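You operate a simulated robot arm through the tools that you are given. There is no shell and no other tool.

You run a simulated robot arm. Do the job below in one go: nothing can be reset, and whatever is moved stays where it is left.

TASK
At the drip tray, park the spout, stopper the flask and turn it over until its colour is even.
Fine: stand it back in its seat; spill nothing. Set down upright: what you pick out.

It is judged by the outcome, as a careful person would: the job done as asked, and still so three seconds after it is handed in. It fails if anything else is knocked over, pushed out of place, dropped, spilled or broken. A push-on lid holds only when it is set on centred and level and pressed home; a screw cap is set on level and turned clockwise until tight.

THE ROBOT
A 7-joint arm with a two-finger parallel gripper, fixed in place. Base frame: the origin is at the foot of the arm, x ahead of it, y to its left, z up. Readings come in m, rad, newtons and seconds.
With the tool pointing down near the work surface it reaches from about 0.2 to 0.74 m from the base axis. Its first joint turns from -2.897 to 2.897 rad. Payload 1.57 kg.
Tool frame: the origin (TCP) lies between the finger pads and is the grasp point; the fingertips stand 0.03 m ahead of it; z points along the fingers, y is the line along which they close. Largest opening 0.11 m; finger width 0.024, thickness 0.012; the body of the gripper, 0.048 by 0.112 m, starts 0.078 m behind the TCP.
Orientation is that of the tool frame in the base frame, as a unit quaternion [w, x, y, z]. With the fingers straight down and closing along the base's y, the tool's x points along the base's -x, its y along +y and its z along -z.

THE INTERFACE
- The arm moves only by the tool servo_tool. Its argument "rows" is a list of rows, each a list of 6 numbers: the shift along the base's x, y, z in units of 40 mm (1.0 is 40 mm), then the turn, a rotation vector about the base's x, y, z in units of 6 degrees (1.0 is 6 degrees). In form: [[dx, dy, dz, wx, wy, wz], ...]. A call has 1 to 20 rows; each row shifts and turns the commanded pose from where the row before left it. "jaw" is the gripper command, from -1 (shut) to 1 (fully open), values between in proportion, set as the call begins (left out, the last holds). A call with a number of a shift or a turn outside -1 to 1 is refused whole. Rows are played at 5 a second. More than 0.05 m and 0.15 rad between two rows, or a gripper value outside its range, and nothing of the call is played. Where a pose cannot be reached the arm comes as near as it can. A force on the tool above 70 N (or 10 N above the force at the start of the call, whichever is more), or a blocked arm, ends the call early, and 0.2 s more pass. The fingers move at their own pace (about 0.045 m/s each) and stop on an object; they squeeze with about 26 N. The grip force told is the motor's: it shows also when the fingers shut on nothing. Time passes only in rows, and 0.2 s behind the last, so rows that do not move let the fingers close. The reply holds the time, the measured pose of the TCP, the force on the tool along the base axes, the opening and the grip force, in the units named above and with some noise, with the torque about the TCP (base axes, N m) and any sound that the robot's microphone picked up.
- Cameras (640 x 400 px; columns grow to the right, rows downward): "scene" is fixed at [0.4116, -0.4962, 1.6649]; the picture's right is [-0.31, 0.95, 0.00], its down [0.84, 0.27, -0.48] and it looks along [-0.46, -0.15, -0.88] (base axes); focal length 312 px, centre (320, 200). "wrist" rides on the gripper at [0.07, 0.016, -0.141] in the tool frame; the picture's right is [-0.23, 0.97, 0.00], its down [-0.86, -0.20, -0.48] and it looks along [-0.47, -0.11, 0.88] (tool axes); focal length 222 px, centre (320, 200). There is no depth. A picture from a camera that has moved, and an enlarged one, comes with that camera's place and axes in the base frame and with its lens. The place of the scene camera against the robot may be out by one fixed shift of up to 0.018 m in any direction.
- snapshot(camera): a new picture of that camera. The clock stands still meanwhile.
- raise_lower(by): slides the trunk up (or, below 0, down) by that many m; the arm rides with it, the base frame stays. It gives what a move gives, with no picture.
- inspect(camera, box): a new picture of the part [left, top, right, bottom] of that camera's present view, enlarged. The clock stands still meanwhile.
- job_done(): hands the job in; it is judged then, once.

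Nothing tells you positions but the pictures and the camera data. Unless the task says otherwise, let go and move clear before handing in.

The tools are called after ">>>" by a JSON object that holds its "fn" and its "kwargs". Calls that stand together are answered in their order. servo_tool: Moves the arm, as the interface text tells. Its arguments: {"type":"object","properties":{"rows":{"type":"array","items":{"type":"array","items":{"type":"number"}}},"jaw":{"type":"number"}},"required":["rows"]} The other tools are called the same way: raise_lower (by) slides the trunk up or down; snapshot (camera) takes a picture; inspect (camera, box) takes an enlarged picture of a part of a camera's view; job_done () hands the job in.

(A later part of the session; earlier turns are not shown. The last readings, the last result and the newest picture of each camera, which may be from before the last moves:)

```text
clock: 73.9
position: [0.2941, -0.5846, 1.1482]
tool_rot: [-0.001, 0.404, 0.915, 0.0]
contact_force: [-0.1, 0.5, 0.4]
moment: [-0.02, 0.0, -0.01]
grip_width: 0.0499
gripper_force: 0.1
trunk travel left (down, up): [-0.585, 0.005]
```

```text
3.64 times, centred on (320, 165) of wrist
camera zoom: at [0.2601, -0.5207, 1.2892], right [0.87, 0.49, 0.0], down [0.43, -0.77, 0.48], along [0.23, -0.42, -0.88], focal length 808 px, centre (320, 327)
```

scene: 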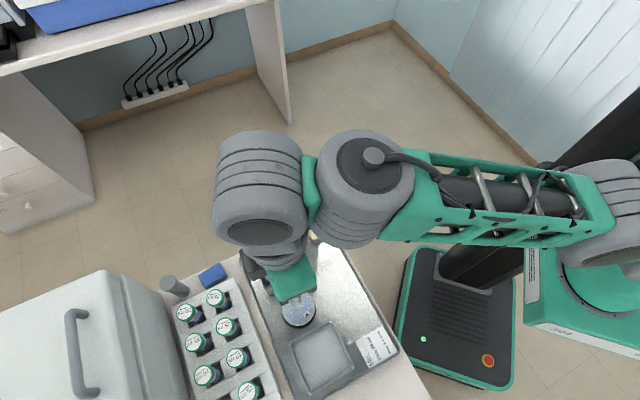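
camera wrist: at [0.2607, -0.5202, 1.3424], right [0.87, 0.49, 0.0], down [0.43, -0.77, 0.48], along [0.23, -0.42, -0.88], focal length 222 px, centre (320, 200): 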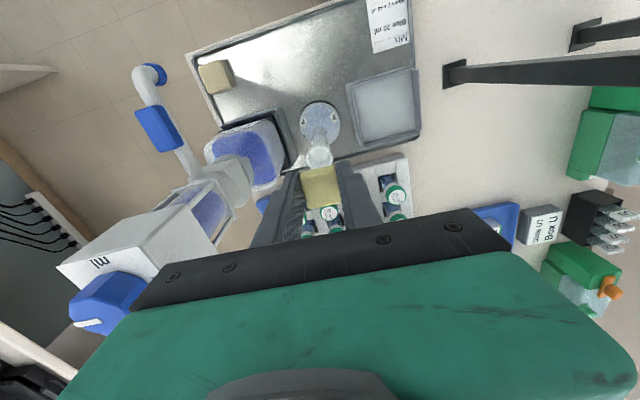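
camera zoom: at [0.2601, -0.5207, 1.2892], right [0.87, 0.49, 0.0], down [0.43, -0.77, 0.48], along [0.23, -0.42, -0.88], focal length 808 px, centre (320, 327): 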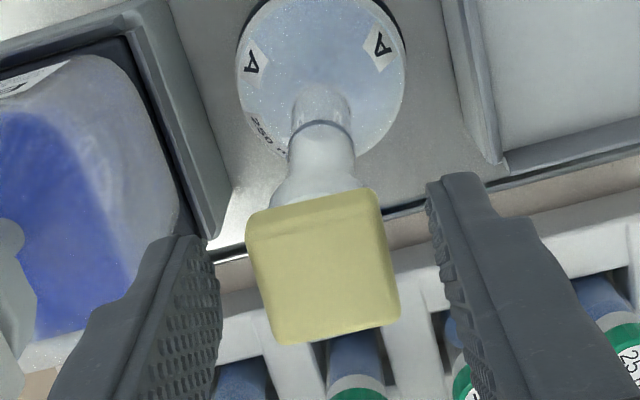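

The stopper stands in the mouth. I'll rise clear, inspect it, then close the fingers for pressing.

>>> {"fn": "servo_tool", "kwargs": {"rows": [[0, 0, 0.3, 0, 0, 0], [0, 0, 0.4, 0, 0, 0], [0, 0, 0.5, 0, 0, 0], [0.04, -0.04, 0, 0, 0, 0], [0, 0, 0, 0, 0, 0]]}}

>>> {"fn": "inspect", "kwargs": {"camera": "wrist", "box": [270, 110, 370, 220]}}

>>> {"fn": "inspect", "kwargs": {"camera": "scene", "box": [265, 255, 325, 305]}}

```text
clock: 75.1
position: [0.2956, -0.5858, 1.1984]
tool_rot: [-0.002, 0.404, 0.915, 0.0]
contact_force: [-0.4, 0.7, 0.3]
moment: [-0.01, 0.0, 0.04]
grip_width: 0.0493
gripper_force: 0.0
trunk travel left (down, up): [-0.585, 0.005]
```

```text
3.64 times, centred on (320, 165) of wrist
camera zoom: at [0.2614, -0.5238, 1.3394], right [0.87, 0.49, 0.0], down [0.43, -0.77, 0.48], along [0.23, -0.42, -0.88], focal length 808 px, centre (320, 327)
```

zoom: 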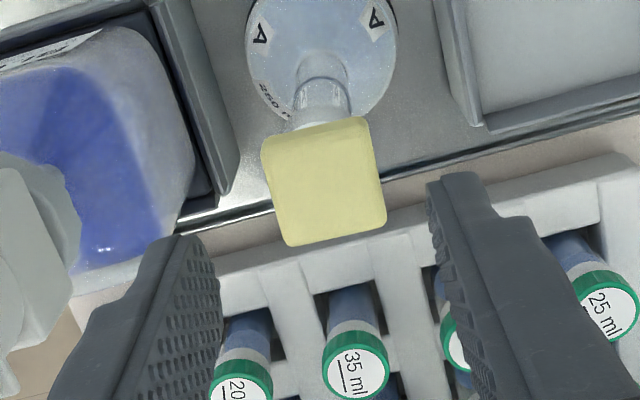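

```text
8.00 times, centred on (295, 280) of scene
camera zoom: at [0.4116, -0.4962, 1.6649], right [-0.31, 0.95, 0.0], down [0.84, 0.27, -0.48], along [-0.46, -0.15, -0.88], focal length 2498 px, centre (520, -440)
```

zoom: 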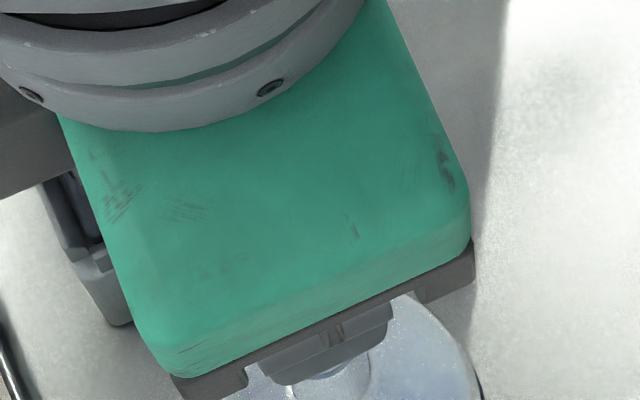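

The head looks roughly level from above, but I want its true position relative to the rim. I'll shift the camera and triangulate again.

>>> {"fn": "servo_tool", "kwargs": {"rows": [[-0.42, 0.46, 0, 0, 0, 0], [-0.42, 0.46, 0, 0, 0, 0], [0, 0, 0, 0, 0, 0]]}}

>>> {"fn": "inspect", "kwargs": {"camera": "wrist", "box": [270, 150, 370, 240]}}

>>> {"fn": "inspect", "kwargs": {"camera": "scene", "box": [265, 255, 325, 305]}}

>>> {"fn": "servo_tool", "kwargs": {"rows": [[-0.6, 0.65, 0, 0, 0, 0], [-0.6, 0.65, 0, 0, 0, 0], [0, 0, 0, 0, 0, 0]]}}

>>> {"fn": "inspect", "kwargs": {"camera": "scene", "box": [265, 255, 325, 305]}}

>>> {"fn": "snapshot", "kwargs": {"camera": "wrist"}}

```text
clock: 75.9
position: [0.263, -0.5471, 1.1953]
tool_rot: [-0.001, 0.403, 0.915, 0.0]
contact_force: [0.2, -0.4, 0.2]
moment: [0.0, 0.02, -0.02]
grip_width: 0.0496
gripper_force: 0.1
trunk travel left (down, up): [-0.585, 0.005]
```

```text
4.44 times, centred on (320, 195) of wrist
camera zoom: at [0.2281, -0.4845, 1.337], right [0.87, 0.49, 0.0], down [0.43, -0.77, 0.48], along [0.23, -0.42, -0.88], focal length 987 px, centre (320, 222)
```

zoom: 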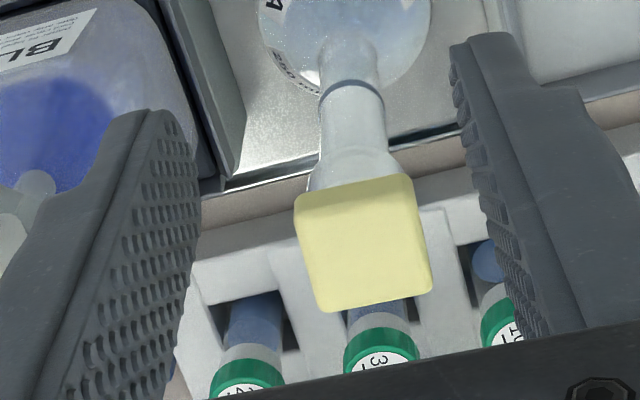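

```text
8.00 times, centred on (295, 280) of scene
camera zoom: at [0.4116, -0.4962, 1.6649], right [-0.31, 0.95, 0.0], down [0.84, 0.27, -0.48], along [-0.46, -0.15, -0.88], focal length 2498 px, centre (520, -440)
```

zoom: 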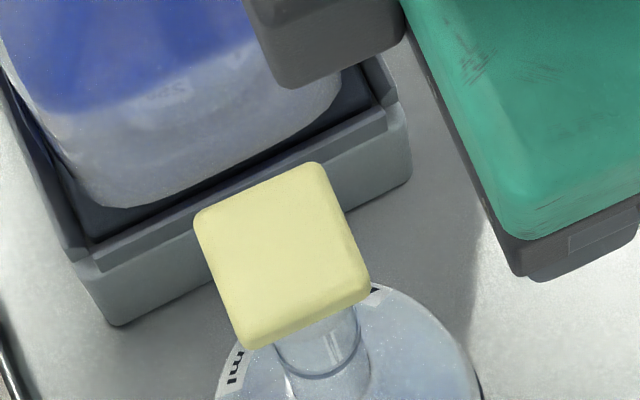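

```text
clock: 76.7
position: [0.2161, -0.4983, 1.1971]
tool_rot: [0.0, 0.403, 0.915, 0.0]
contact_force: [-0.5, 0.1, -0.3]
moment: [-0.03, 0.02, 0.0]
grip_width: 0.0498
gripper_force: 0.2
trunk travel left (down, up): [-0.585, 0.005]
```

```text
8.00 times, centred on (295, 280) of scene
camera zoom: at [0.4116, -0.4962, 1.6649], right [-0.31, 0.95, 0.0], down [0.84, 0.27, -0.48], along [-0.46, -0.15, -0.88], focal length 2498 px, centre (520, -440)
```

zoom: 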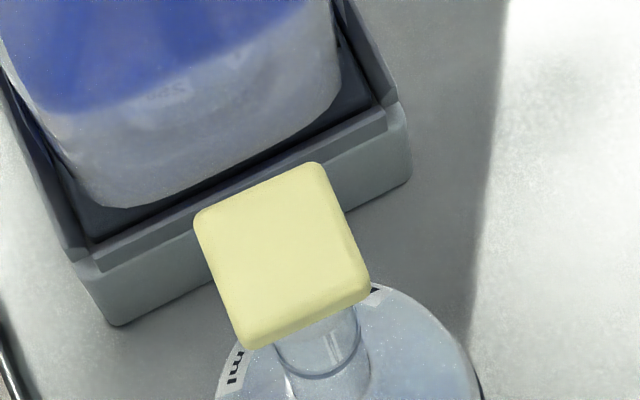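

```text
taken
camera wrist: at [0.1813, -0.4347, 1.3399], right [0.87, 0.49, 0.0], down [0.43, -0.77, 0.48], along [0.23, -0.42, -0.88], focal length 222 px, centre (320, 200)
```

wrist: 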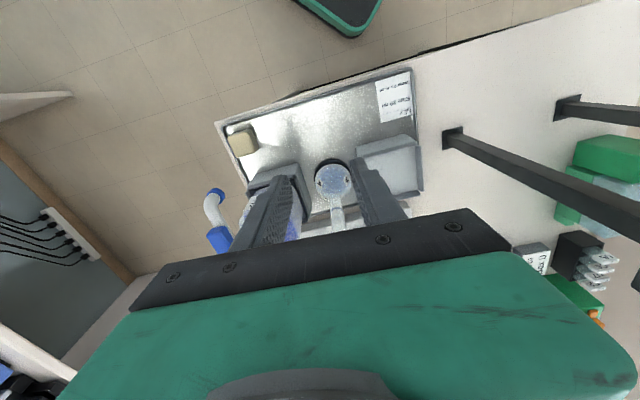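

The stopper's head turns out to be a thin plate, about 1 cm, with its top at z≈1.123, so it has dropped nearly fully into the mouth and sits centred. I'll close the fingers and press straight down on its centre.

>>> {"fn": "servo_tool", "kwargs": {"rows": [[0.5, -0.555, 0, 0, 0, 0], [0.5, -0.555, 0, 0, 0, 0], [0.5, -0.555, 0, 0, 0, 0], [0.51, -0.555, 0, 0, 0, 0], [0, 0, 0, 0, 0, 0], [0, 0, 0, 0, 0, 0]], "jaw": -1}}

>>> {"fn": "inspect", "kwargs": {"camera": "wrist", "box": [270, 110, 370, 220]}}

```text
clock: 78.1
position: [0.2937, -0.5856, 1.1967]
tool_rot: [0.0, 0.404, 0.915, 0.0]
contact_force: [1.0, -0.7, 0.4]
moment: [-0.04, -0.01, -0.02]
grip_width: 0.0
gripper_force: 21.3
trunk travel left (down, up): [-0.585, 0.005]
```

```text
3.64 times, centred on (320, 165) of wrist
camera zoom: at [0.2612, -0.5225, 1.3386], right [0.87, 0.49, 0.0], down [0.43, -0.77, 0.48], along [0.23, -0.42, -0.88], focal length 808 px, centre (320, 327)
```

zoom: 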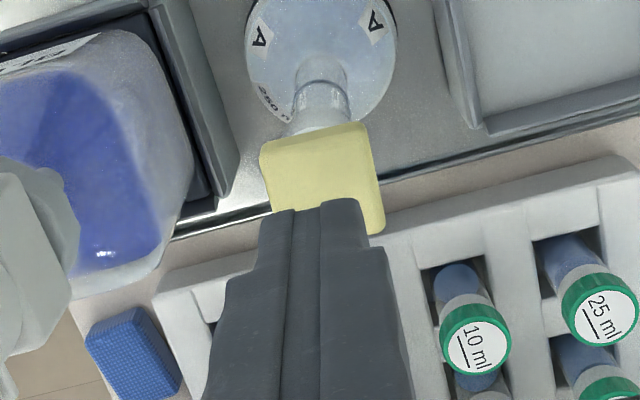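

I'll trim 2 mm, lower to just above the head, then press in small steps.

>>> {"fn": "servo_tool", "kwargs": {"rows": [[0.037, -0.04, -0.3, 0, 0, 0], [0, 0, -0.3, 0, 0, 0], [0, 0, -0.3, 0, 0, 0], [0, 0, 0, 0, 0, 0]]}}

>>> {"fn": "servo_tool", "kwargs": {"rows": [[0, 0, -0.1, 0, 0, 0], [0, 0, -0.1, 0, 0, 0], [0, 0, 0, 0, 0, 0]]}}

```text
clock: 79.1
position: [0.2969, -0.5853, 1.1591]
tool_rot: [-0.001, 0.404, 0.915, 0.0]
contact_force: [-0.1, 0.2, 0.0]
moment: [-0.01, -0.01, -0.01]
grip_width: 0.0
gripper_force: 21.3
trunk travel left (down, up): [-0.585, 0.005]
```

```text
clock: 79.9
position: [0.2961, -0.5843, 1.1587]
tool_rot: [0.003, 0.403, 0.915, -0.005]
contact_force: [1.0, 1.9, 35.2]
moment: [0.15, 0.12, -0.02]
grip_width: 0.0
gripper_force: 21.2
trunk travel left (down, up): [-0.585, 0.005]
heard: snap
```

A snap was heard at 35 N, so the stopper has gone home. I'll back off and verify.

>>> {"fn": "servo_tool", "kwargs": {"rows": [[0, 0, 0.3, 0, 0, 0], [0, 0, 0.5, 0, 0, 0], [0, 0, 0.4, 0, 0, 0], [-0.6, 0.65, 0, 0, 0, 0], [-0.6, 0.65, 0, 0, 0, 0], [-0.6, 0.65, 0, 0, 0, 0]]}}

>>> {"fn": "inspect", "kwargs": {"camera": "scene", "box": [265, 255, 325, 305]}}

>>> {"fn": "snapshot", "kwargs": {"camera": "scene"}}

```text
clock: 81.3
position: [0.2241, -0.5076, 1.1982]
tool_rot: [-0.001, 0.404, 0.915, 0.001]
contact_force: [0.3, -0.2, -0.2]
moment: [-0.01, 0.01, 0.0]
grip_width: 0.0
gripper_force: 21.4
trunk travel left (down, up): [-0.585, 0.005]
```

```text
8.00 times, centred on (295, 280) of scene
camera zoom: at [0.4116, -0.4962, 1.6649], right [-0.31, 0.95, 0.0], down [0.84, 0.27, -0.48], along [-0.46, -0.15, -0.88], focal length 2498 px, centre (520, -440)
```

zoom: 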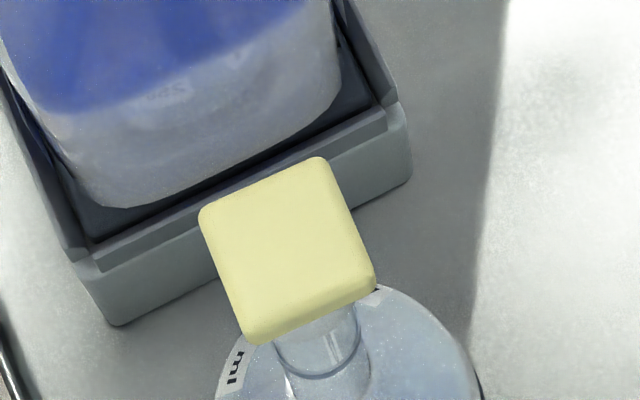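

```text
taken
```

scene: 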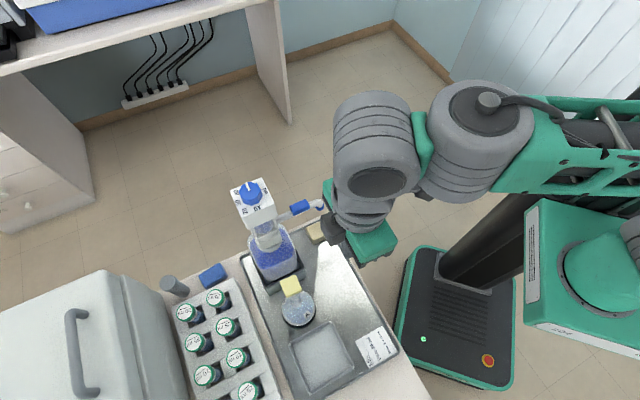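

The stopper now sits square and seated on the neck. Next comes gripping the neck from the side with a horizontal tool. I'll open the jaws, yaw to face the flask and start tilting while I trade trunk height for arm height.

>>> {"fn": "servo_tool", "kwargs": {"rows": [[0.33, 0.35, 0, 0, 0, -0.9], [0.33, 0.35, 0, 0, 0, -0.9], [0, 0, 0, 0, 0, -0.82], [0, 0, 0, -0.893, -0.451, 0], [0, 0, 0, -0.893, -0.451, 0], [0, 0, 0, -0.893, -0.451, 0], [0, 0, 0, -0.893, -0.451, 0], [0, 0, 0, -0.893, -0.451, 0]], "jaw": 0.45}}

>>> {"fn": "raise_lower", "kwargs": {"by": -0.15}}

>>> {"fn": "servo_tool", "kwargs": {"rows": [[0, 0, 0.5, -0.893, -0.451, 0], [0, 0, 0.5, -0.893, -0.451, 0], [0, 0, 0.5, -0.893, -0.451, 0], [0, 0, 0.5, -0.893, -0.451, 0], [0, 0, 0.5, -0.893, -0.451, 0]]}}

>>> {"fn": "snapshot", "kwargs": {"camera": "scene"}}

```text
clock: 83.1
position: [0.2505, -0.4807, 1.1999]
tool_rot: [0.222, 0.507, 0.822, -0.136]
contact_force: [0.8, 0.4, 0.1]
moment: [0.02, 0.0, -0.04]
grip_width: 0.0796
gripper_force: 0.0
trunk travel left (down, up): [-0.585, 0.005]
```

```text
clock: 84.9
position: [0.25, -0.4798, 1.05]
tool_rot: [0.22, 0.507, 0.822, -0.136]
contact_force: [-1.9, -0.4, 0.1]
moment: [0.02, 0.03, -0.01]
grip_width: 0.0796
gripper_force: 0.1
trunk travel left (down, up): [-0.435, 0.155]
```

```text
clock: 86.1
position: [0.2517, -0.4805, 1.1503]
tool_rot: [0.427, 0.455, 0.736, -0.263]
contact_force: [0.3, 0.7, -0.8]
moment: [-0.01, 0.03, 0.05]
grip_width: 0.0797
gripper_force: 0.0
trunk travel left (down, up): [-0.435, 0.155]
```

```text
taken
```

scene: 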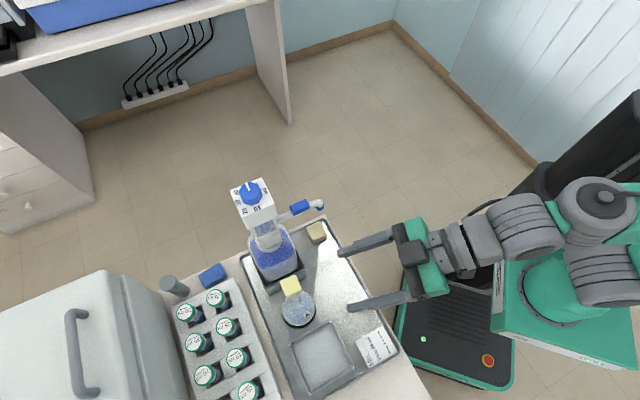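

Tilting works well here. I'll finish to horizontal while lowering the trunk.

>>> {"fn": "raise_lower", "kwargs": {"by": -0.1}}

>>> {"fn": "servo_tool", "kwargs": {"rows": [[0, 0, 0.3, -0.893, -0.451, 0], [0, 0, 0.3, -0.893, -0.451, 0], [0, 0, 0.3, -0.893, -0.451, 0], [0, 0, 0.3, -0.893, -0.451, 0], [0, 0, 0.3, -0.893, -0.451, 0]]}}

>>> {"fn": "snapshot", "kwargs": {"camera": "wrist"}}

>>> {"fn": "snapshot", "kwargs": {"camera": "scene"}}

```text
clock: 87.4
position: [0.252, -0.4807, 1.0503]
tool_rot: [0.426, 0.455, 0.737, -0.261]
contact_force: [-0.2, -0.3, -0.3]
moment: [0.0, -0.01, 0.0]
grip_width: 0.0798
gripper_force: 0.1
trunk travel left (down, up): [-0.335, 0.255]
```

```text
clock: 88.6
position: [0.2513, -0.4795, 1.1125]
tool_rot: [0.603, 0.371, 0.601, -0.37]
contact_force: [-1.0, 0.4, -0.7]
moment: [-0.01, -0.02, 0.01]
grip_width: 0.0798
gripper_force: 0.1
trunk travel left (down, up): [-0.335, 0.255]
```

```text
taken
camera wrist: at [0.2033, -0.3459, 1.0421], right [0.87, 0.44, 0.23], down [-0.4, 0.34, 0.85], along [0.3, -0.83, 0.47], focal length 222 px, centre (320, 200)
```

wrist: 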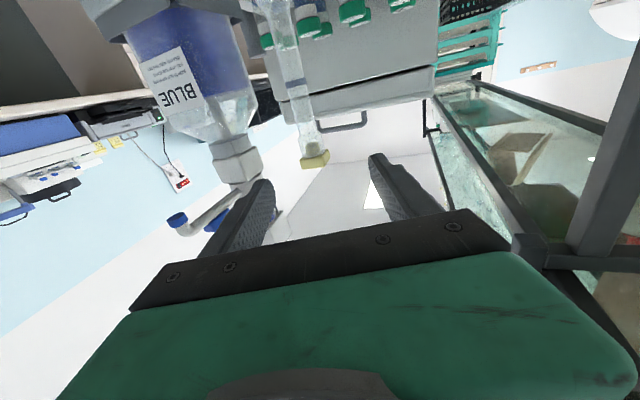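

```text
taken
```

scene: 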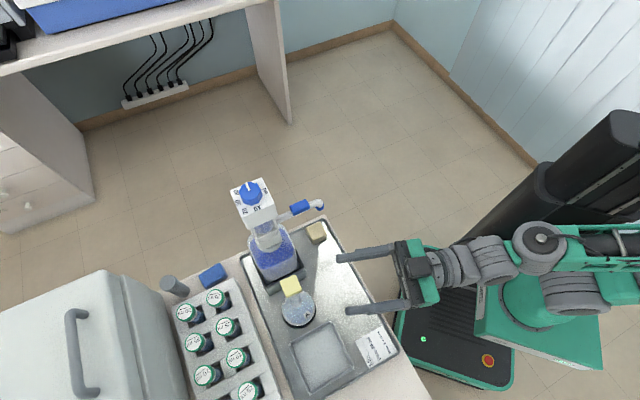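

The tool is horizontal, facing the flask, with the camera below. I'll zoom in on the neck to choose the grip height.

>>> {"fn": "inspect", "kwargs": {"camera": "wrist", "box": [230, 0, 360, 180]}}

```text
2.22 times, centred on (295, 90) of wrist
camera zoom: at [0.2033, -0.3459, 1.0421], right [0.87, 0.44, 0.23], down [-0.4, 0.34, 0.85], along [0.3, -0.83, 0.47], focal length 494 px, centre (376, 444)
```

zoom: 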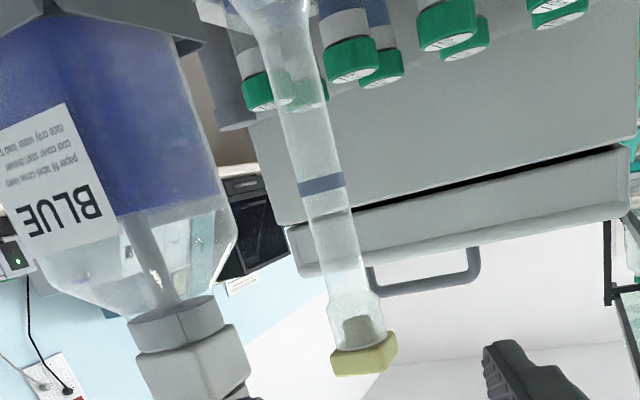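

The plug is fully in the mouth and level. The straight neck runs from z≈1.00 to 1.09 and is about 21 mm wide. I'll grip at z≈1.03: narrow the jaws to 45 mm, line up sideways and lower with the trunk.

>>> {"fn": "servo_tool", "kwargs": {"rows": [[-0.19, -0.1, 0, 0, 0, 0], [0, 0, 0, 0, 0, 0], [0, 0, 0, 0, 0, 0]], "jaw": -0.18}}

>>> {"fn": "raise_lower", "kwargs": {"by": -0.084}}

>>> {"fn": "snapshot", "kwargs": {"camera": "wrist"}}

>>> {"fn": "snapshot", "kwargs": {"camera": "scene"}}

```text
clock: 89.4
position: [0.2428, -0.4859, 1.111]
tool_rot: [0.603, 0.371, 0.602, -0.37]
contact_force: [-0.4, -0.7, -0.1]
moment: [-0.01, 0.02, 0.0]
grip_width: 0.045
gripper_force: 0.1
trunk travel left (down, up): [-0.335, 0.255]
```

```text
clock: 90.6
position: [0.2431, -0.4846, 1.0279]
tool_rot: [0.603, 0.372, 0.601, -0.37]
contact_force: [0.9, -0.3, 0.4]
moment: [-0.01, 0.0, 0.0]
grip_width: 0.045
gripper_force: 0.1
trunk travel left (down, up): [-0.251, 0.339]
```

```text
taken
camera wrist: at [0.1952, -0.3512, 0.9582], right [0.87, 0.44, 0.23], down [-0.4, 0.34, 0.85], along [0.3, -0.83, 0.47], focal length 222 px, centre (320, 200)
```

wrist: 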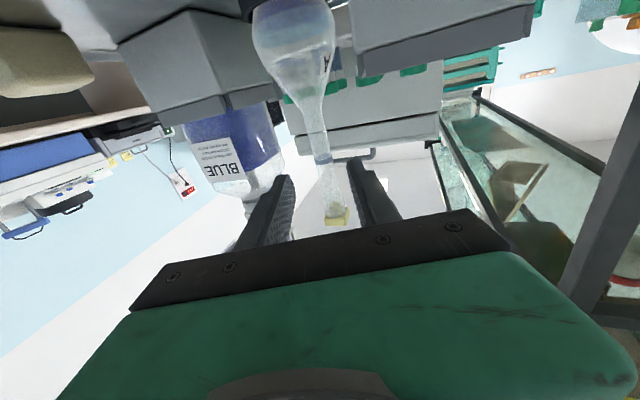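

```text
taken
```

scene: 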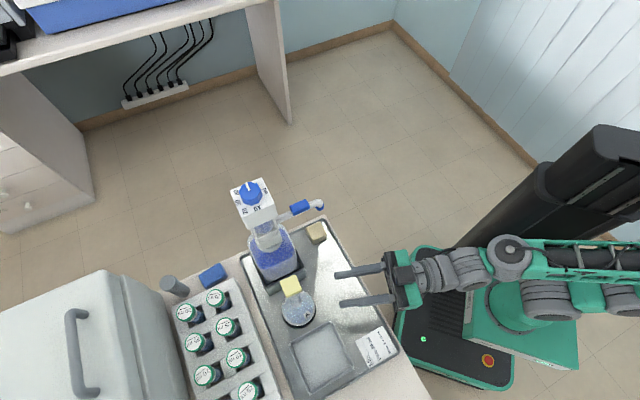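

The neck is centred between the fingers. I'll advance along the approach line.

>>> {"fn": "servo_tool", "kwargs": {"rows": [[0.31, -0.59, 0, 0, 0, 0], [0.31, -0.59, 0, 0, 0, 0], [0.31, -0.59, 0, 0, 0, 0], [0, 0, 0, 0, 0, 0]]}}

>>> {"fn": "snapshot", "kwargs": {"camera": "wrist"}}

>>> {"fn": "inspect", "kwargs": {"camera": "scene", "box": [240, 225, 400, 325]}}

```text
clock: 91.6
position: [0.2796, -0.5566, 1.0279]
tool_rot: [0.603, 0.371, 0.601, -0.369]
contact_force: [-0.1, 0.6, -0.4]
moment: [-0.01, -0.03, 0.02]
grip_width: 0.0453
gripper_force: 0.0
trunk travel left (down, up): [-0.251, 0.339]
```

```text
taken
camera wrist: at [0.2307, -0.4236, 0.9584], right [0.87, 0.44, 0.23], down [-0.4, 0.34, 0.85], along [0.3, -0.83, 0.47], focal length 222 px, centre (320, 200)
```

wrist: 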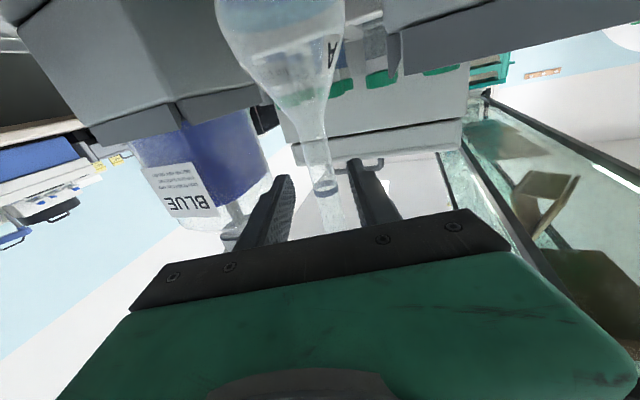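

```text
4.00 times, centred on (320, 275) of scene
camera zoom: at [0.4116, -0.4962, 1.6649], right [-0.31, 0.95, 0.0], down [0.84, 0.27, -0.48], along [-0.46, -0.15, -0.88], focal length 1249 px, centre (320, -100)
```

zoom: 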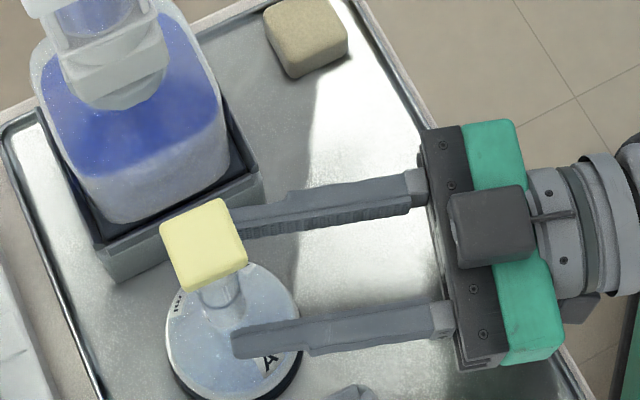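

The fingers are straddling the neck with clearance to the bottle. I'll take the last 2.5 cm and close.

>>> {"fn": "servo_tool", "kwargs": {"rows": [[0.31, -0.565, 0, 0, 0, 0], [0, 0, 0, 0, 0, 0]]}}

>>> {"fn": "servo_tool", "kwargs": {"rows": [[0, 0, 0, 0, 0, 0], [0, 0, 0, 0, 0, 0], [0, 0, 0, 0, 0, 0], [0, 0, 0, 0, 0, 0]], "jaw": -1}}

>>> {"fn": "snapshot", "kwargs": {"camera": "wrist"}}

>>> {"fn": "inspect", "kwargs": {"camera": "scene", "box": [240, 225, 400, 325]}}

```text
clock: 92.2
position: [0.2894, -0.5807, 1.028]
tool_rot: [0.603, 0.371, 0.602, -0.369]
contact_force: [0.3, 0.3, 0.3]
moment: [-0.04, 0.01, -0.04]
grip_width: 0.0449
gripper_force: 0.2
trunk travel left (down, up): [-0.251, 0.339]
```

```text
clock: 93.2
position: [0.29, -0.5802, 1.0279]
tool_rot: [0.603, 0.371, 0.602, -0.37]
contact_force: [1.6, 0.5, -0.5]
moment: [0.01, -0.04, -0.01]
grip_width: 0.0202
gripper_force: 26.0
trunk travel left (down, up): [-0.251, 0.339]
```

```text
taken
camera wrist: at [0.2421, -0.4463, 0.9589], right [0.87, 0.44, 0.23], down [-0.4, 0.34, 0.85], along [0.3, -0.83, 0.47], focal length 222 px, centre (320, 200)
```

wrist: 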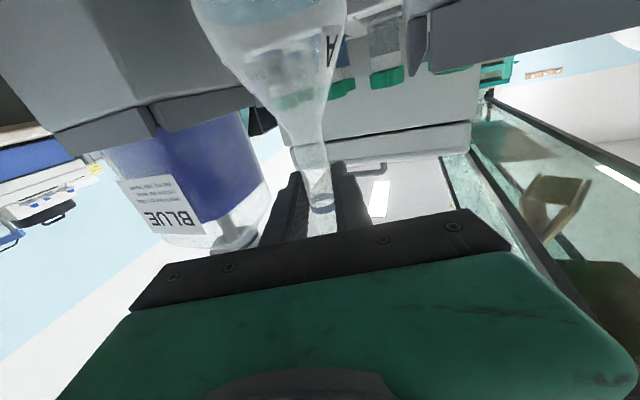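

```text
4.00 times, centred on (320, 275) of scene
camera zoom: at [0.4116, -0.4962, 1.6649], right [-0.31, 0.95, 0.0], down [0.84, 0.27, -0.48], along [-0.46, -0.15, -0.88], focal length 1249 px, centre (320, -100)
```

zoom: 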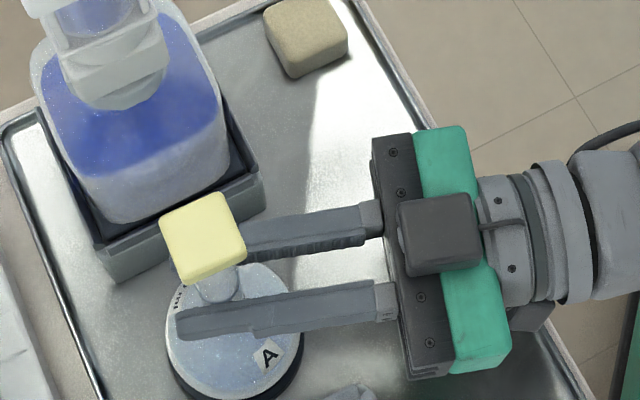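

The neck is gripped at 20 mm. I'll lift slowly out of the seat, retreat toward the robot and then go up.

>>> {"fn": "raise_lower", "kwargs": {"by": 0.06}}

>>> {"fn": "snapshot", "kwargs": {"camera": "scene"}}

>>> {"fn": "snapshot", "kwargs": {"camera": "wrist"}}

```text
clock: 94.2
position: [0.2891, -0.58, 1.0872]
tool_rot: [0.603, 0.371, 0.602, -0.369]
contact_force: [0.1, -0.2, -1.8]
moment: [-0.01, -0.02, -0.02]
grip_width: 0.0204
gripper_force: 25.5
trunk travel left (down, up): [-0.311, 0.279]
```

```text
taken
```

scene: 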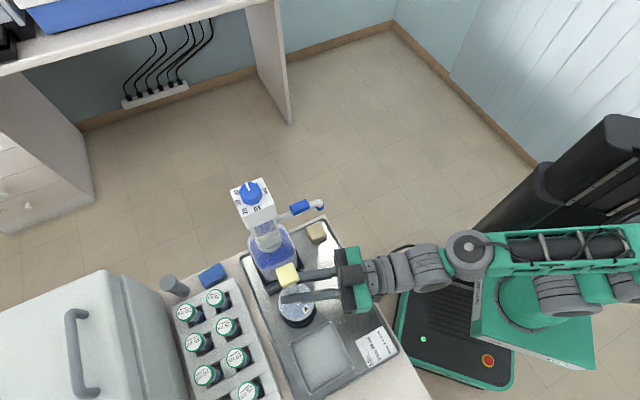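

```text
taken
camera wrist: at [0.242, -0.4465, 1.0188], right [0.87, 0.44, 0.23], down [-0.4, 0.34, 0.85], along [0.3, -0.83, 0.47], focal length 222 px, centre (320, 200)
```

wrist: 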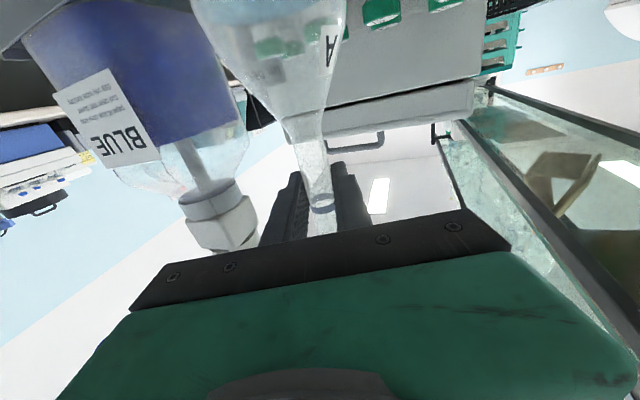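

It came out cleanly and weighs about 1.8 N. I'll retreat 10 cm and raise.

>>> {"fn": "servo_tool", "kwargs": {"rows": [[-0.2, 0.4, 0, 0, 0, 0], [-0.28, 0.55, 0, 0, 0, 0], [-0.28, 0.55, 0, 0, 0, 0], [-0.25, 0.5, 0, 0, 0, 0], [-0.12, 0.23, 0, 0, 0, 0]]}}

>>> {"fn": "raise_lower", "kwargs": {"by": 0.2}}

>>> {"fn": "snapshot", "kwargs": {"camera": "scene"}}

>>> {"fn": "inspect", "kwargs": {"camera": "wrist", "box": [180, 0, 400, 240]}}

```text
clock: 95.4
position: [0.2449, -0.4916, 1.0867]
tool_rot: [0.602, 0.371, 0.602, -0.371]
contact_force: [0.0, 0.1, -2.4]
moment: [0.01, -0.03, 0.0]
grip_width: 0.0201
gripper_force: 25.8
trunk travel left (down, up): [-0.311, 0.279]
```

```text
clock: 97.6
position: [0.2462, -0.4918, 1.2874]
tool_rot: [0.603, 0.371, 0.602, -0.369]
contact_force: [0.5, 0.6, -2.4]
moment: [0.01, 0.07, 0.0]
grip_width: 0.0203
gripper_force: 26.5
trunk travel left (down, up): [-0.511, 0.079]
```

```text
taken
```

scene: 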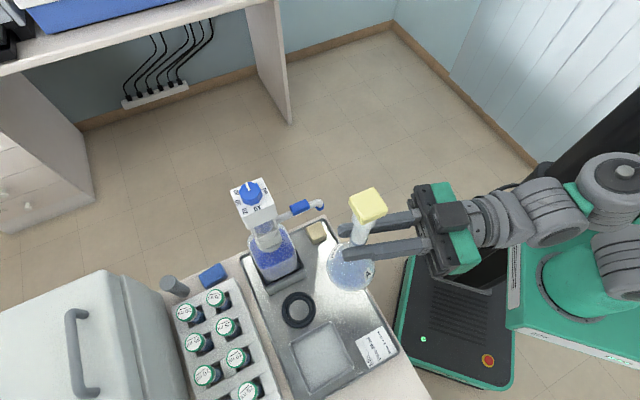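

```text
1.67 times, centred on (290, 120) of wrist
camera zoom: at [0.1971, -0.3583, 1.2184], right [0.87, 0.44, 0.23], down [-0.4, 0.34, 0.85], along [0.3, -0.83, 0.47], focal length 370 px, centre (370, 333)
```

zoom: 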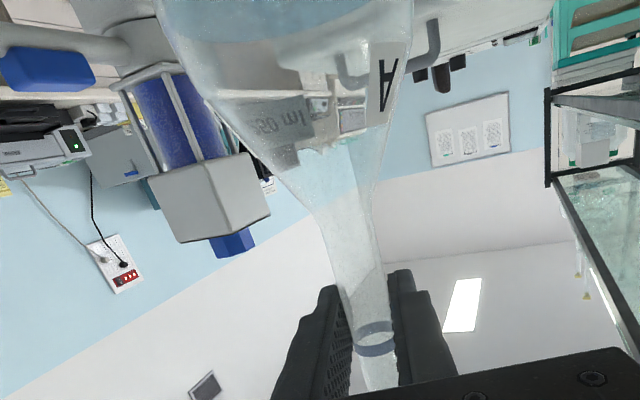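

Held securely and high, clear of everything, and the seat ring is visible for the return. I'll start rolling about the tool axis, swinging the body away from the dispenser.

>>> {"fn": "servo_tool", "kwargs": {"rows": [[0, 0, 0, 0.45, -0.893, 0], [0, 0, 0, 0.45, -0.893, 0], [0, 0, 0, 0.45, -0.893, 0], [0, 0, 0, 0.45, -0.893, 0], [0, 0, 0, 0.45, -0.893, 0], [0, 0, 0, 0.45, -0.893, 0], [0, 0, 0, 0.45, -0.893, 0], [0, 0, 0, 0.45, -0.893, 0]]}}

>>> {"fn": "snapshot", "kwargs": {"camera": "scene"}}

```text
clock: 99.4
position: [0.2448, -0.4915, 1.2854]
tool_rot: [0.701, 0.584, 0.398, -0.092]
contact_force: [-0.2, 0.8, -2.3]
moment: [-0.01, 0.09, -0.02]
grip_width: 0.0203
gripper_force: 25.7
trunk travel left (down, up): [-0.511, 0.079]
```

```text
taken
```

scene: 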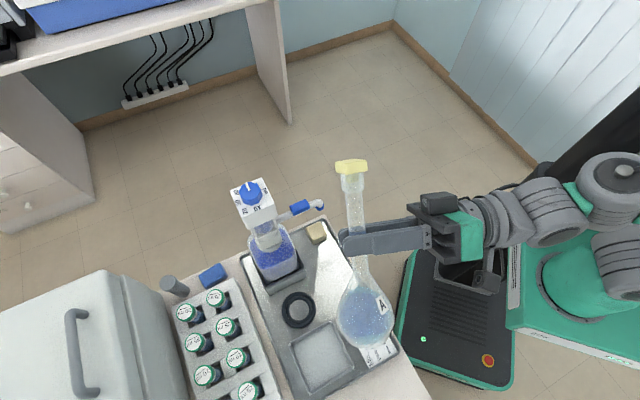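

The grip is holding firm. I'll continue the roll.

>>> {"fn": "servo_tool", "kwargs": {"rows": [[0, 0, 0, 0.45, -0.893, 0], [0, 0, 0, 0.45, -0.893, 0], [0, 0, 0, 0.45, -0.893, 0], [0, 0, 0, 0.45, -0.893, 0], [0, 0, 0, 0.45, -0.893, 0], [0, 0, 0, 0.45, -0.893, 0], [0, 0, 0, 0.45, -0.893, 0], [0, 0, 0, 0.45, -0.893, 0], [0, 0, 0, 0.45, -0.893, 0], [0, 0, 0, 0.45, -0.893, 0], [0, 0, 0, 0.45, -0.893, 0], [0, 0, 0, 0.45, -0.893, 0]]}}

>>> {"fn": "snapshot", "kwargs": {"camera": "scene"}}

```text
clock: 102.0
position: [0.2451, -0.4919, 1.2886]
tool_rot: [0.621, 0.707, -0.022, 0.338]
contact_force: [-0.6, 0.9, -2.8]
moment: [-0.04, 0.11, -0.02]
grip_width: 0.0207
gripper_force: 25.7
trunk travel left (down, up): [-0.511, 0.079]
```

```text
taken
```

scene: 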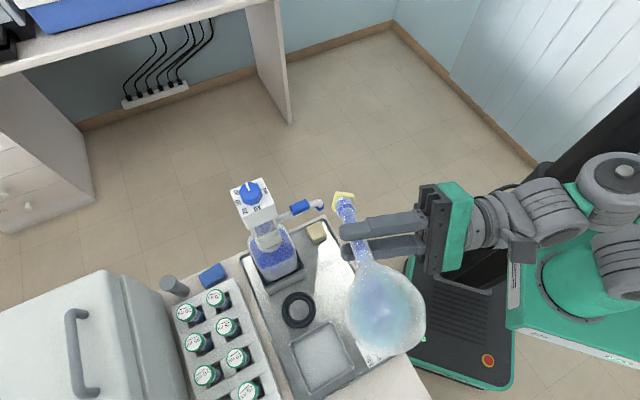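

At 120° the liquid is running into the neck and the stopper is holding. On to nearly full inversion.

>>> {"fn": "servo_tool", "kwargs": {"rows": [[0, 0, 0, 0.45, -0.893, 0], [0, 0, 0, 0.45, -0.893, 0], [0, 0, 0, 0.45, -0.893, 0], [0, 0, 0, 0.45, -0.893, 0], [0, 0, 0, 0.45, -0.893, 0], [0, 0, 0, 0.45, -0.893, 0], [0, 0, 0, 0.45, -0.893, 0], [0, 0, 0, 0.45, -0.893, 0], [0, 0, 0, 0, 0, 0], [0, 0, 0, 0, 0, 0], [0, 0, 0, 0, 0, 0]]}}

>>> {"fn": "snapshot", "kwargs": {"camera": "scene"}}

>>> {"fn": "snapshot", "kwargs": {"camera": "wrist"}}

```text
clock: 104.4
position: [0.2453, -0.4918, 1.2864]
tool_rot: [0.431, 0.637, -0.308, 0.56]
contact_force: [-0.8, 0.7, -2.3]
moment: [-0.01, 0.04, 0.0]
grip_width: 0.0203
gripper_force: 26.1
trunk travel left (down, up): [-0.511, 0.079]
```

```text
taken
```

scene: 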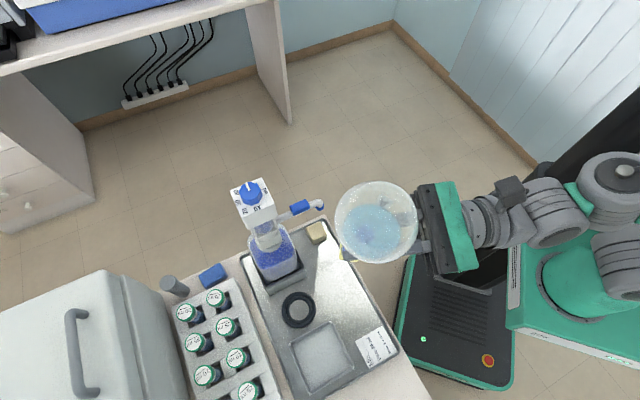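

```text
taken
camera wrist: at [0.1811, -0.3659, 1.3597], right [-0.89, -0.45, -0.02], down [-0.2, 0.44, -0.88], along [0.4, -0.78, -0.48], focal length 222 px, centre (320, 200)
```

wrist: 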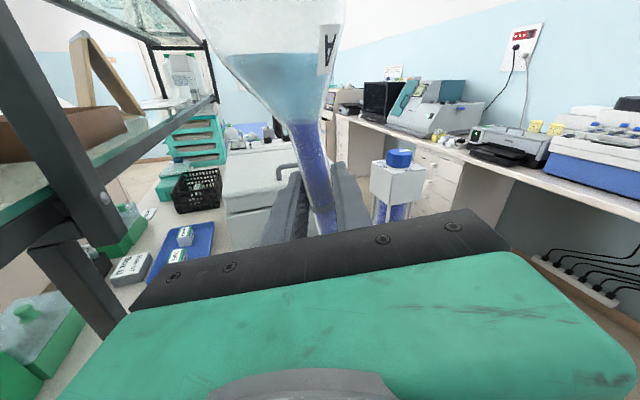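

Inverted at about 168°. The dense blue is still layered below the paler liquid, so several turns are needed. I'll hold a moment, then roll back upright.

>>> {"fn": "servo_tool", "kwargs": {"rows": [[0, 0, 0, 0, 0, 0], [0, 0, 0, 0, 0, 0], [0, 0, 0, 0, 0, 0], [0, 0, 0, 0, 0, 0], [0, 0, 0, 0, 0, 0], [0, 0, 0, 0, 0, 0], [0, 0, 0, 0, 0, 0], [0, 0, 0, 0, 0, 0], [0, 0, 0, 0, 0, 0], [0, 0, 0, 0, 0, 0]]}}

>>> {"fn": "inspect", "kwargs": {"camera": "wrist", "box": [180, 0, 400, 240]}}

>>> {"fn": "servo_tool", "kwargs": {"rows": [[0, 0, 0, -0.45, 0.893, 0], [0, 0, 0, -0.45, 0.893, 0], [0, 0, 0, -0.45, 0.893, 0], [0, 0, 0, -0.45, 0.893, 0], [0, 0, 0, -0.45, 0.893, 0], [0, 0, 0, -0.45, 0.893, 0], [0, 0, 0, -0.45, 0.893, 0], [0, 0, 0, -0.45, 0.893, 0], [0, 0, 0, -0.45, 0.893, 0], [0, 0, 0, -0.45, 0.893, 0], [0, 0, 0, -0.45, 0.893, 0], [0, 0, 0, -0.45, 0.893, 0], [0, 0, 0, -0.45, 0.893, 0], [0, 0, 0, -0.45, 0.893, 0], [0, 0, 0, -0.45, 0.893, 0], [0, 0, 0, -0.45, 0.893, 0], [0, 0, 0, -0.45, 0.893, 0], [0, 0, 0, -0.45, 0.893, 0], [0, 0, 0, -0.45, 0.893, 0], [0, 0, 0, -0.45, 0.893, 0]]}}

>>> {"fn": "servo_tool", "kwargs": {"rows": [[0, 0, 0, -0.45, 0.893, 0], [0, 0, 0, -0.45, 0.893, 0], [0, 0, 0, -0.45, 0.893, 0], [0, 0, 0, -0.45, 0.893, 0], [0, 0, 0, -0.45, 0.893, 0], [0, 0, 0, -0.45, 0.893, 0], [0, 0, 0, -0.45, 0.893, 0], [0, 0, 0, -0.45, 0.893, 0], [0, 0, 0, 0, 0, 0], [0, 0, 0, 0, 0, 0], [0, 0, 0, 0, 0, 0]]}}

>>> {"fn": "snapshot", "kwargs": {"camera": "scene"}}

>>> {"fn": "snapshot", "kwargs": {"camera": "wrist"}}

```text
clock: 106.6
position: [0.2455, -0.4921, 1.2878]
tool_rot: [0.431, 0.636, -0.308, 0.56]
contact_force: [0.4, 0.9, -2.5]
moment: [-0.02, 0.03, -0.01]
grip_width: 0.0202
gripper_force: 26.5
trunk travel left (down, up): [-0.511, 0.079]
```

```text
1.67 times, centred on (290, 120) of wrist
camera zoom: at [0.1811, -0.3659, 1.3597], right [-0.89, -0.45, -0.02], down [-0.2, 0.44, -0.88], along [0.4, -0.78, -0.48], focal length 370 px, centre (370, 333)
```

zoom: 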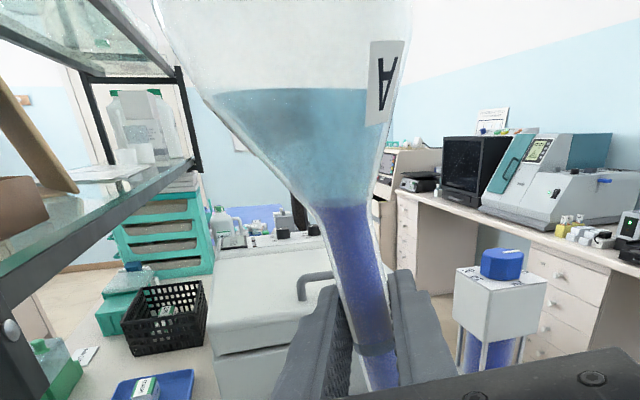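

```text
clock: 110.8
position: [0.2453, -0.4915, 1.2884]
tool_rot: [0.702, 0.583, 0.398, -0.093]
contact_force: [-0.1, -0.4, -1.7]
moment: [-0.04, 0.13, -0.01]
grip_width: 0.0201
gripper_force: 26.5
trunk travel left (down, up): [-0.511, 0.079]
```

```text
clock: 113.2
position: [0.2463, -0.4928, 1.2875]
tool_rot: [0.602, 0.371, 0.602, -0.37]
contact_force: [-0.5, -0.4, -1.5]
moment: [-0.02, 0.04, -0.01]
grip_width: 0.0203
gripper_force: 25.5
trunk travel left (down, up): [-0.511, 0.079]
```

```text
taken
```

scene: 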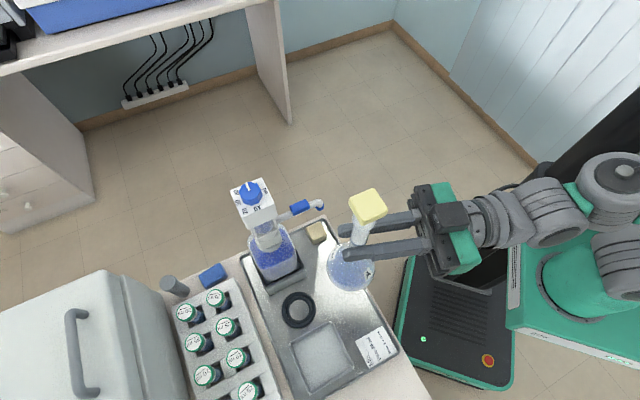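

```text
taken
camera wrist: at [0.1973, -0.3581, 1.2183], right [0.87, 0.44, 0.23], down [-0.4, 0.34, 0.85], along [0.3, -0.83, 0.47], focal length 222 px, centre (320, 200)
```

wrist: 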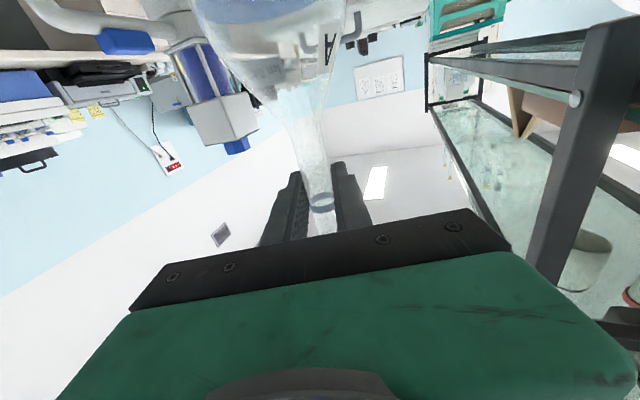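

I'll check the colour after one inversion.

>>> {"fn": "inspect", "kwargs": {"camera": "scene", "box": [320, 230, 390, 300]}}

>>> {"fn": "inspect", "kwargs": {"camera": "wrist", "box": [180, 0, 360, 60]}}

```text
5.71 times, centred on (355, 265) of scene
camera zoom: at [0.4116, -0.4962, 1.6649], right [-0.31, 0.95, 0.0], down [0.84, 0.27, -0.48], along [-0.46, -0.15, -0.88], focal length 1784 px, centre (120, -171)
```

zoom: 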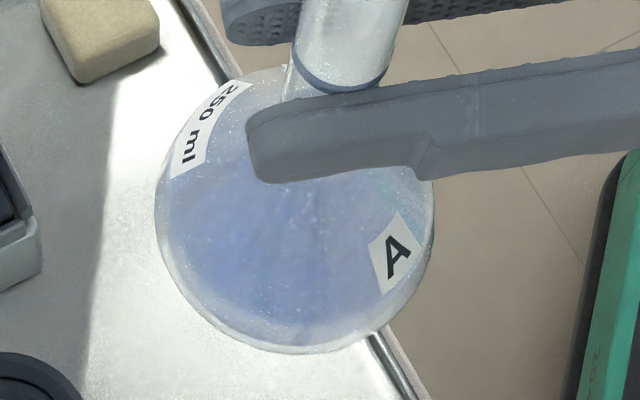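

```text
3.56 times, centred on (270, 30) of wrist
camera zoom: at [0.1973, -0.3581, 1.2183], right [0.87, 0.44, 0.23], down [-0.4, 0.34, 0.85], along [0.3, -0.83, 0.47], focal length 790 px, centre (498, 804)
```

zoom: 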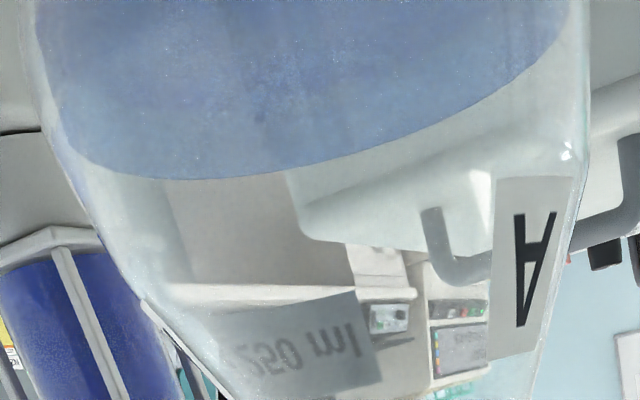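

It's more even already, but I'll do more inversions and check for banding while it's upside down.

>>> {"fn": "servo_tool", "kwargs": {"rows": [[0, 0, 0, 0.45, -0.893, 0], [0, 0, 0, 0.45, -0.893, 0], [0, 0, 0, 0.45, -0.893, 0], [0, 0, 0, 0.45, -0.893, 0], [0, 0, 0, 0.45, -0.893, 0], [0, 0, 0, 0.45, -0.893, 0], [0, 0, 0, 0.45, -0.893, 0], [0, 0, 0, 0.45, -0.893, 0], [0, 0, 0, 0.45, -0.893, 0], [0, 0, 0, 0.45, -0.893, 0], [0, 0, 0, 0.45, -0.893, 0], [0, 0, 0, 0.45, -0.893, 0], [0, 0, 0, 0.45, -0.893, 0], [0, 0, 0, 0.45, -0.893, 0], [0, 0, 0, 0.45, -0.893, 0], [0, 0, 0, 0.45, -0.893, 0], [0, 0, 0, 0.45, -0.893, 0], [0, 0, 0, 0.45, -0.893, 0], [0, 0, 0, 0.45, -0.893, 0], [0, 0, 0, 0.45, -0.893, 0]]}}

>>> {"fn": "servo_tool", "kwargs": {"rows": [[0, 0, 0, 0.45, -0.893, 0], [0, 0, 0, 0.45, -0.893, 0], [0, 0, 0, 0.45, -0.893, 0], [0, 0, 0, 0.45, -0.893, 0], [0, 0, 0, 0.45, -0.893, 0], [0, 0, 0, 0.45, -0.893, 0], [0, 0, 0, 0.45, -0.893, 0], [0, 0, 0, 0.45, -0.893, 0], [0, 0, 0, 0, 0, 0], [0, 0, 0, 0, 0, 0], [0, 0, 0, 0, 0, 0], [0, 0, 0, 0, 0, 0], [0, 0, 0, 0, 0, 0], [0, 0, 0, 0, 0, 0], [0, 0, 0, 0, 0, 0], [0, 0, 0, 0, 0, 0]]}}

>>> {"fn": "inspect", "kwargs": {"camera": "wrist", "box": [180, 0, 400, 240]}}

```text
clock: 117.4
position: [0.2463, -0.4916, 1.287]
tool_rot: [0.622, 0.707, -0.022, 0.338]
contact_force: [0.5, 1.2, -2.7]
moment: [-0.03, 0.13, -0.02]
grip_width: 0.0203
gripper_force: 25.9
trunk travel left (down, up): [-0.511, 0.079]
```

```text
clock: 120.8
position: [0.2459, -0.4924, 1.2868]
tool_rot: [0.432, 0.637, -0.308, 0.56]
contact_force: [-0.5, -0.2, -1.7]
moment: [0.02, 0.03, 0.0]
grip_width: 0.0206
gripper_force: 25.9
trunk travel left (down, up): [-0.511, 0.079]
```

```text
1.67 times, centred on (290, 120) of wrist
camera zoom: at [0.1815, -0.3661, 1.3594], right [-0.89, -0.45, -0.02], down [-0.2, 0.44, -0.88], along [0.4, -0.78, -0.48], focal length 370 px, centre (370, 333)
```

zoom: 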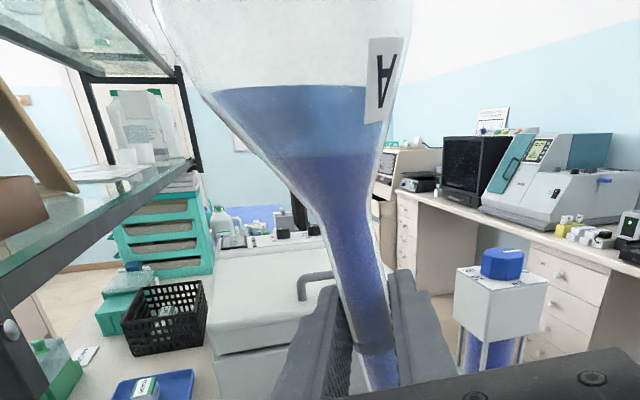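

Better: the band boundary has moved, but the top is still lighter than the bottom. I'll do another full turn back and over.

>>> {"fn": "servo_tool", "kwargs": {"rows": [[0, 0, 0, -0.45, 0.893, 0], [0, 0, 0, -0.45, 0.893, 0], [0, 0, 0, -0.45, 0.893, 0], [0, 0, 0, -0.45, 0.893, 0], [0, 0, 0, -0.45, 0.893, 0], [0, 0, 0, -0.45, 0.893, 0], [0, 0, 0, -0.45, 0.893, 0], [0, 0, 0, -0.45, 0.893, 0], [0, 0, 0, -0.45, 0.893, 0], [0, 0, 0, -0.45, 0.893, 0], [0, 0, 0, -0.45, 0.893, 0], [0, 0, 0, -0.45, 0.893, 0], [0, 0, 0, -0.45, 0.893, 0], [0, 0, 0, -0.45, 0.893, 0], [0, 0, 0, -0.45, 0.893, 0], [0, 0, 0, -0.45, 0.893, 0], [0, 0, 0, -0.45, 0.893, 0], [0, 0, 0, -0.45, 0.893, 0], [0, 0, 0, -0.45, 0.893, 0], [0, 0, 0, -0.45, 0.893, 0]]}}

>>> {"fn": "servo_tool", "kwargs": {"rows": [[0, 0, 0, -0.45, 0.893, 0], [0, 0, 0, -0.45, 0.893, 0], [0, 0, 0, -0.45, 0.893, 0], [0, 0, 0, -0.45, 0.893, 0], [0, 0, 0, -0.45, 0.893, 0], [0, 0, 0, -0.45, 0.893, 0], [0, 0, 0, -0.45, 0.893, 0], [0, 0, 0, -0.45, 0.893, 0], [0, 0, 0, 0, 0, 0], [0, 0, 0, 0, 0, 0], [0, 0, 0, 0, 0, 0], [0, 0, 0, 0, 0, 0], [0, 0, 0, 0, 0, 0]]}}

>>> {"fn": "servo_tool", "kwargs": {"rows": [[0, 0, 0, 0.45, -0.893, 0], [0, 0, 0, 0.45, -0.893, 0], [0, 0, 0, 0.45, -0.893, 0], [0, 0, 0, 0.45, -0.893, 0], [0, 0, 0, 0.45, -0.893, 0], [0, 0, 0, 0.45, -0.893, 0], [0, 0, 0, 0.45, -0.893, 0], [0, 0, 0, 0.45, -0.893, 0], [0, 0, 0, 0.45, -0.893, 0], [0, 0, 0, 0.45, -0.893, 0], [0, 0, 0, 0.45, -0.893, 0], [0, 0, 0, 0.45, -0.893, 0], [0, 0, 0, 0.45, -0.893, 0], [0, 0, 0, 0.45, -0.893, 0], [0, 0, 0, 0.45, -0.893, 0], [0, 0, 0, 0.45, -0.893, 0], [0, 0, 0, 0.45, -0.893, 0], [0, 0, 0, 0.45, -0.893, 0], [0, 0, 0, 0.45, -0.893, 0], [0, 0, 0, 0.45, -0.893, 0]]}}

>>> {"fn": "servo_tool", "kwargs": {"rows": [[0, 0, 0, 0.45, -0.893, 0], [0, 0, 0, 0.45, -0.893, 0], [0, 0, 0, 0.45, -0.893, 0], [0, 0, 0, 0.45, -0.893, 0], [0, 0, 0, 0.45, -0.893, 0], [0, 0, 0, 0.45, -0.893, 0], [0, 0, 0, 0.45, -0.893, 0], [0, 0, 0, 0.45, -0.893, 0], [0, 0, 0, 0, 0, 0], [0, 0, 0, 0, 0, 0], [0, 0, 0, 0, 0, 0], [0, 0, 0, 0, 0, 0], [0, 0, 0, 0, 0, 0], [0, 0, 0, 0, 0, 0], [0, 0, 0, 0, 0, 0], [0, 0, 0, 0, 0, 0]]}}

>>> {"fn": "inspect", "kwargs": {"camera": "wrist", "box": [180, 0, 400, 240]}}

```text
clock: 125.0
position: [0.245, -0.4929, 1.2873]
tool_rot: [0.702, 0.583, 0.399, -0.093]
contact_force: [0.0, 0.9, -2.3]
moment: [-0.04, 0.12, -0.03]
grip_width: 0.0203
gripper_force: 26.3
trunk travel left (down, up): [-0.511, 0.079]
```

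```text
clock: 127.8
position: [0.2466, -0.4936, 1.2859]
tool_rot: [0.603, 0.371, 0.602, -0.37]
contact_force: [-0.4, -0.1, -2.1]
moment: [-0.01, 0.03, 0.04]
grip_width: 0.02
gripper_force: 26.3
trunk travel left (down, up): [-0.511, 0.079]
```

```text
clock: 132.0
position: [0.2455, -0.4919, 1.2878]
tool_rot: [0.622, 0.706, -0.022, 0.337]
contact_force: [0.7, -0.2, -2.0]
moment: [-0.01, 0.13, 0.01]
grip_width: 0.0201
gripper_force: 25.8
trunk travel left (down, up): [-0.511, 0.079]
```

```text
clock: 135.4
position: [0.2451, -0.4922, 1.2871]
tool_rot: [0.432, 0.636, -0.308, 0.56]
contact_force: [0.2, 0.0, -2.8]
moment: [-0.01, 0.03, 0.0]
grip_width: 0.0202
gripper_force: 26.0
trunk travel left (down, up): [-0.511, 0.079]
```

```text
1.67 times, centred on (290, 120) of wrist
camera zoom: at [0.1807, -0.3668, 1.36], right [-0.89, -0.45, -0.02], down [-0.2, 0.44, -0.88], along [0.4, -0.78, -0.48], focal length 370 px, centre (370, 333)
```

zoom: 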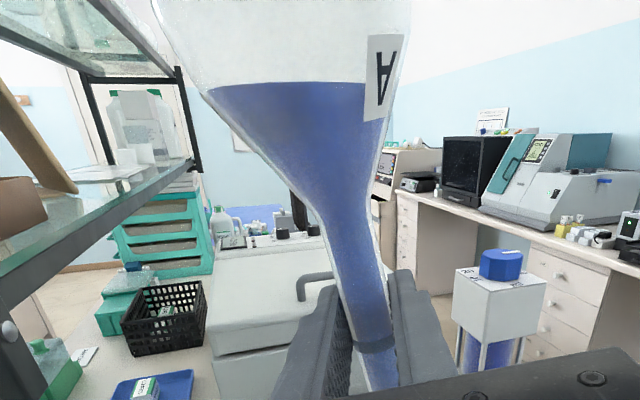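

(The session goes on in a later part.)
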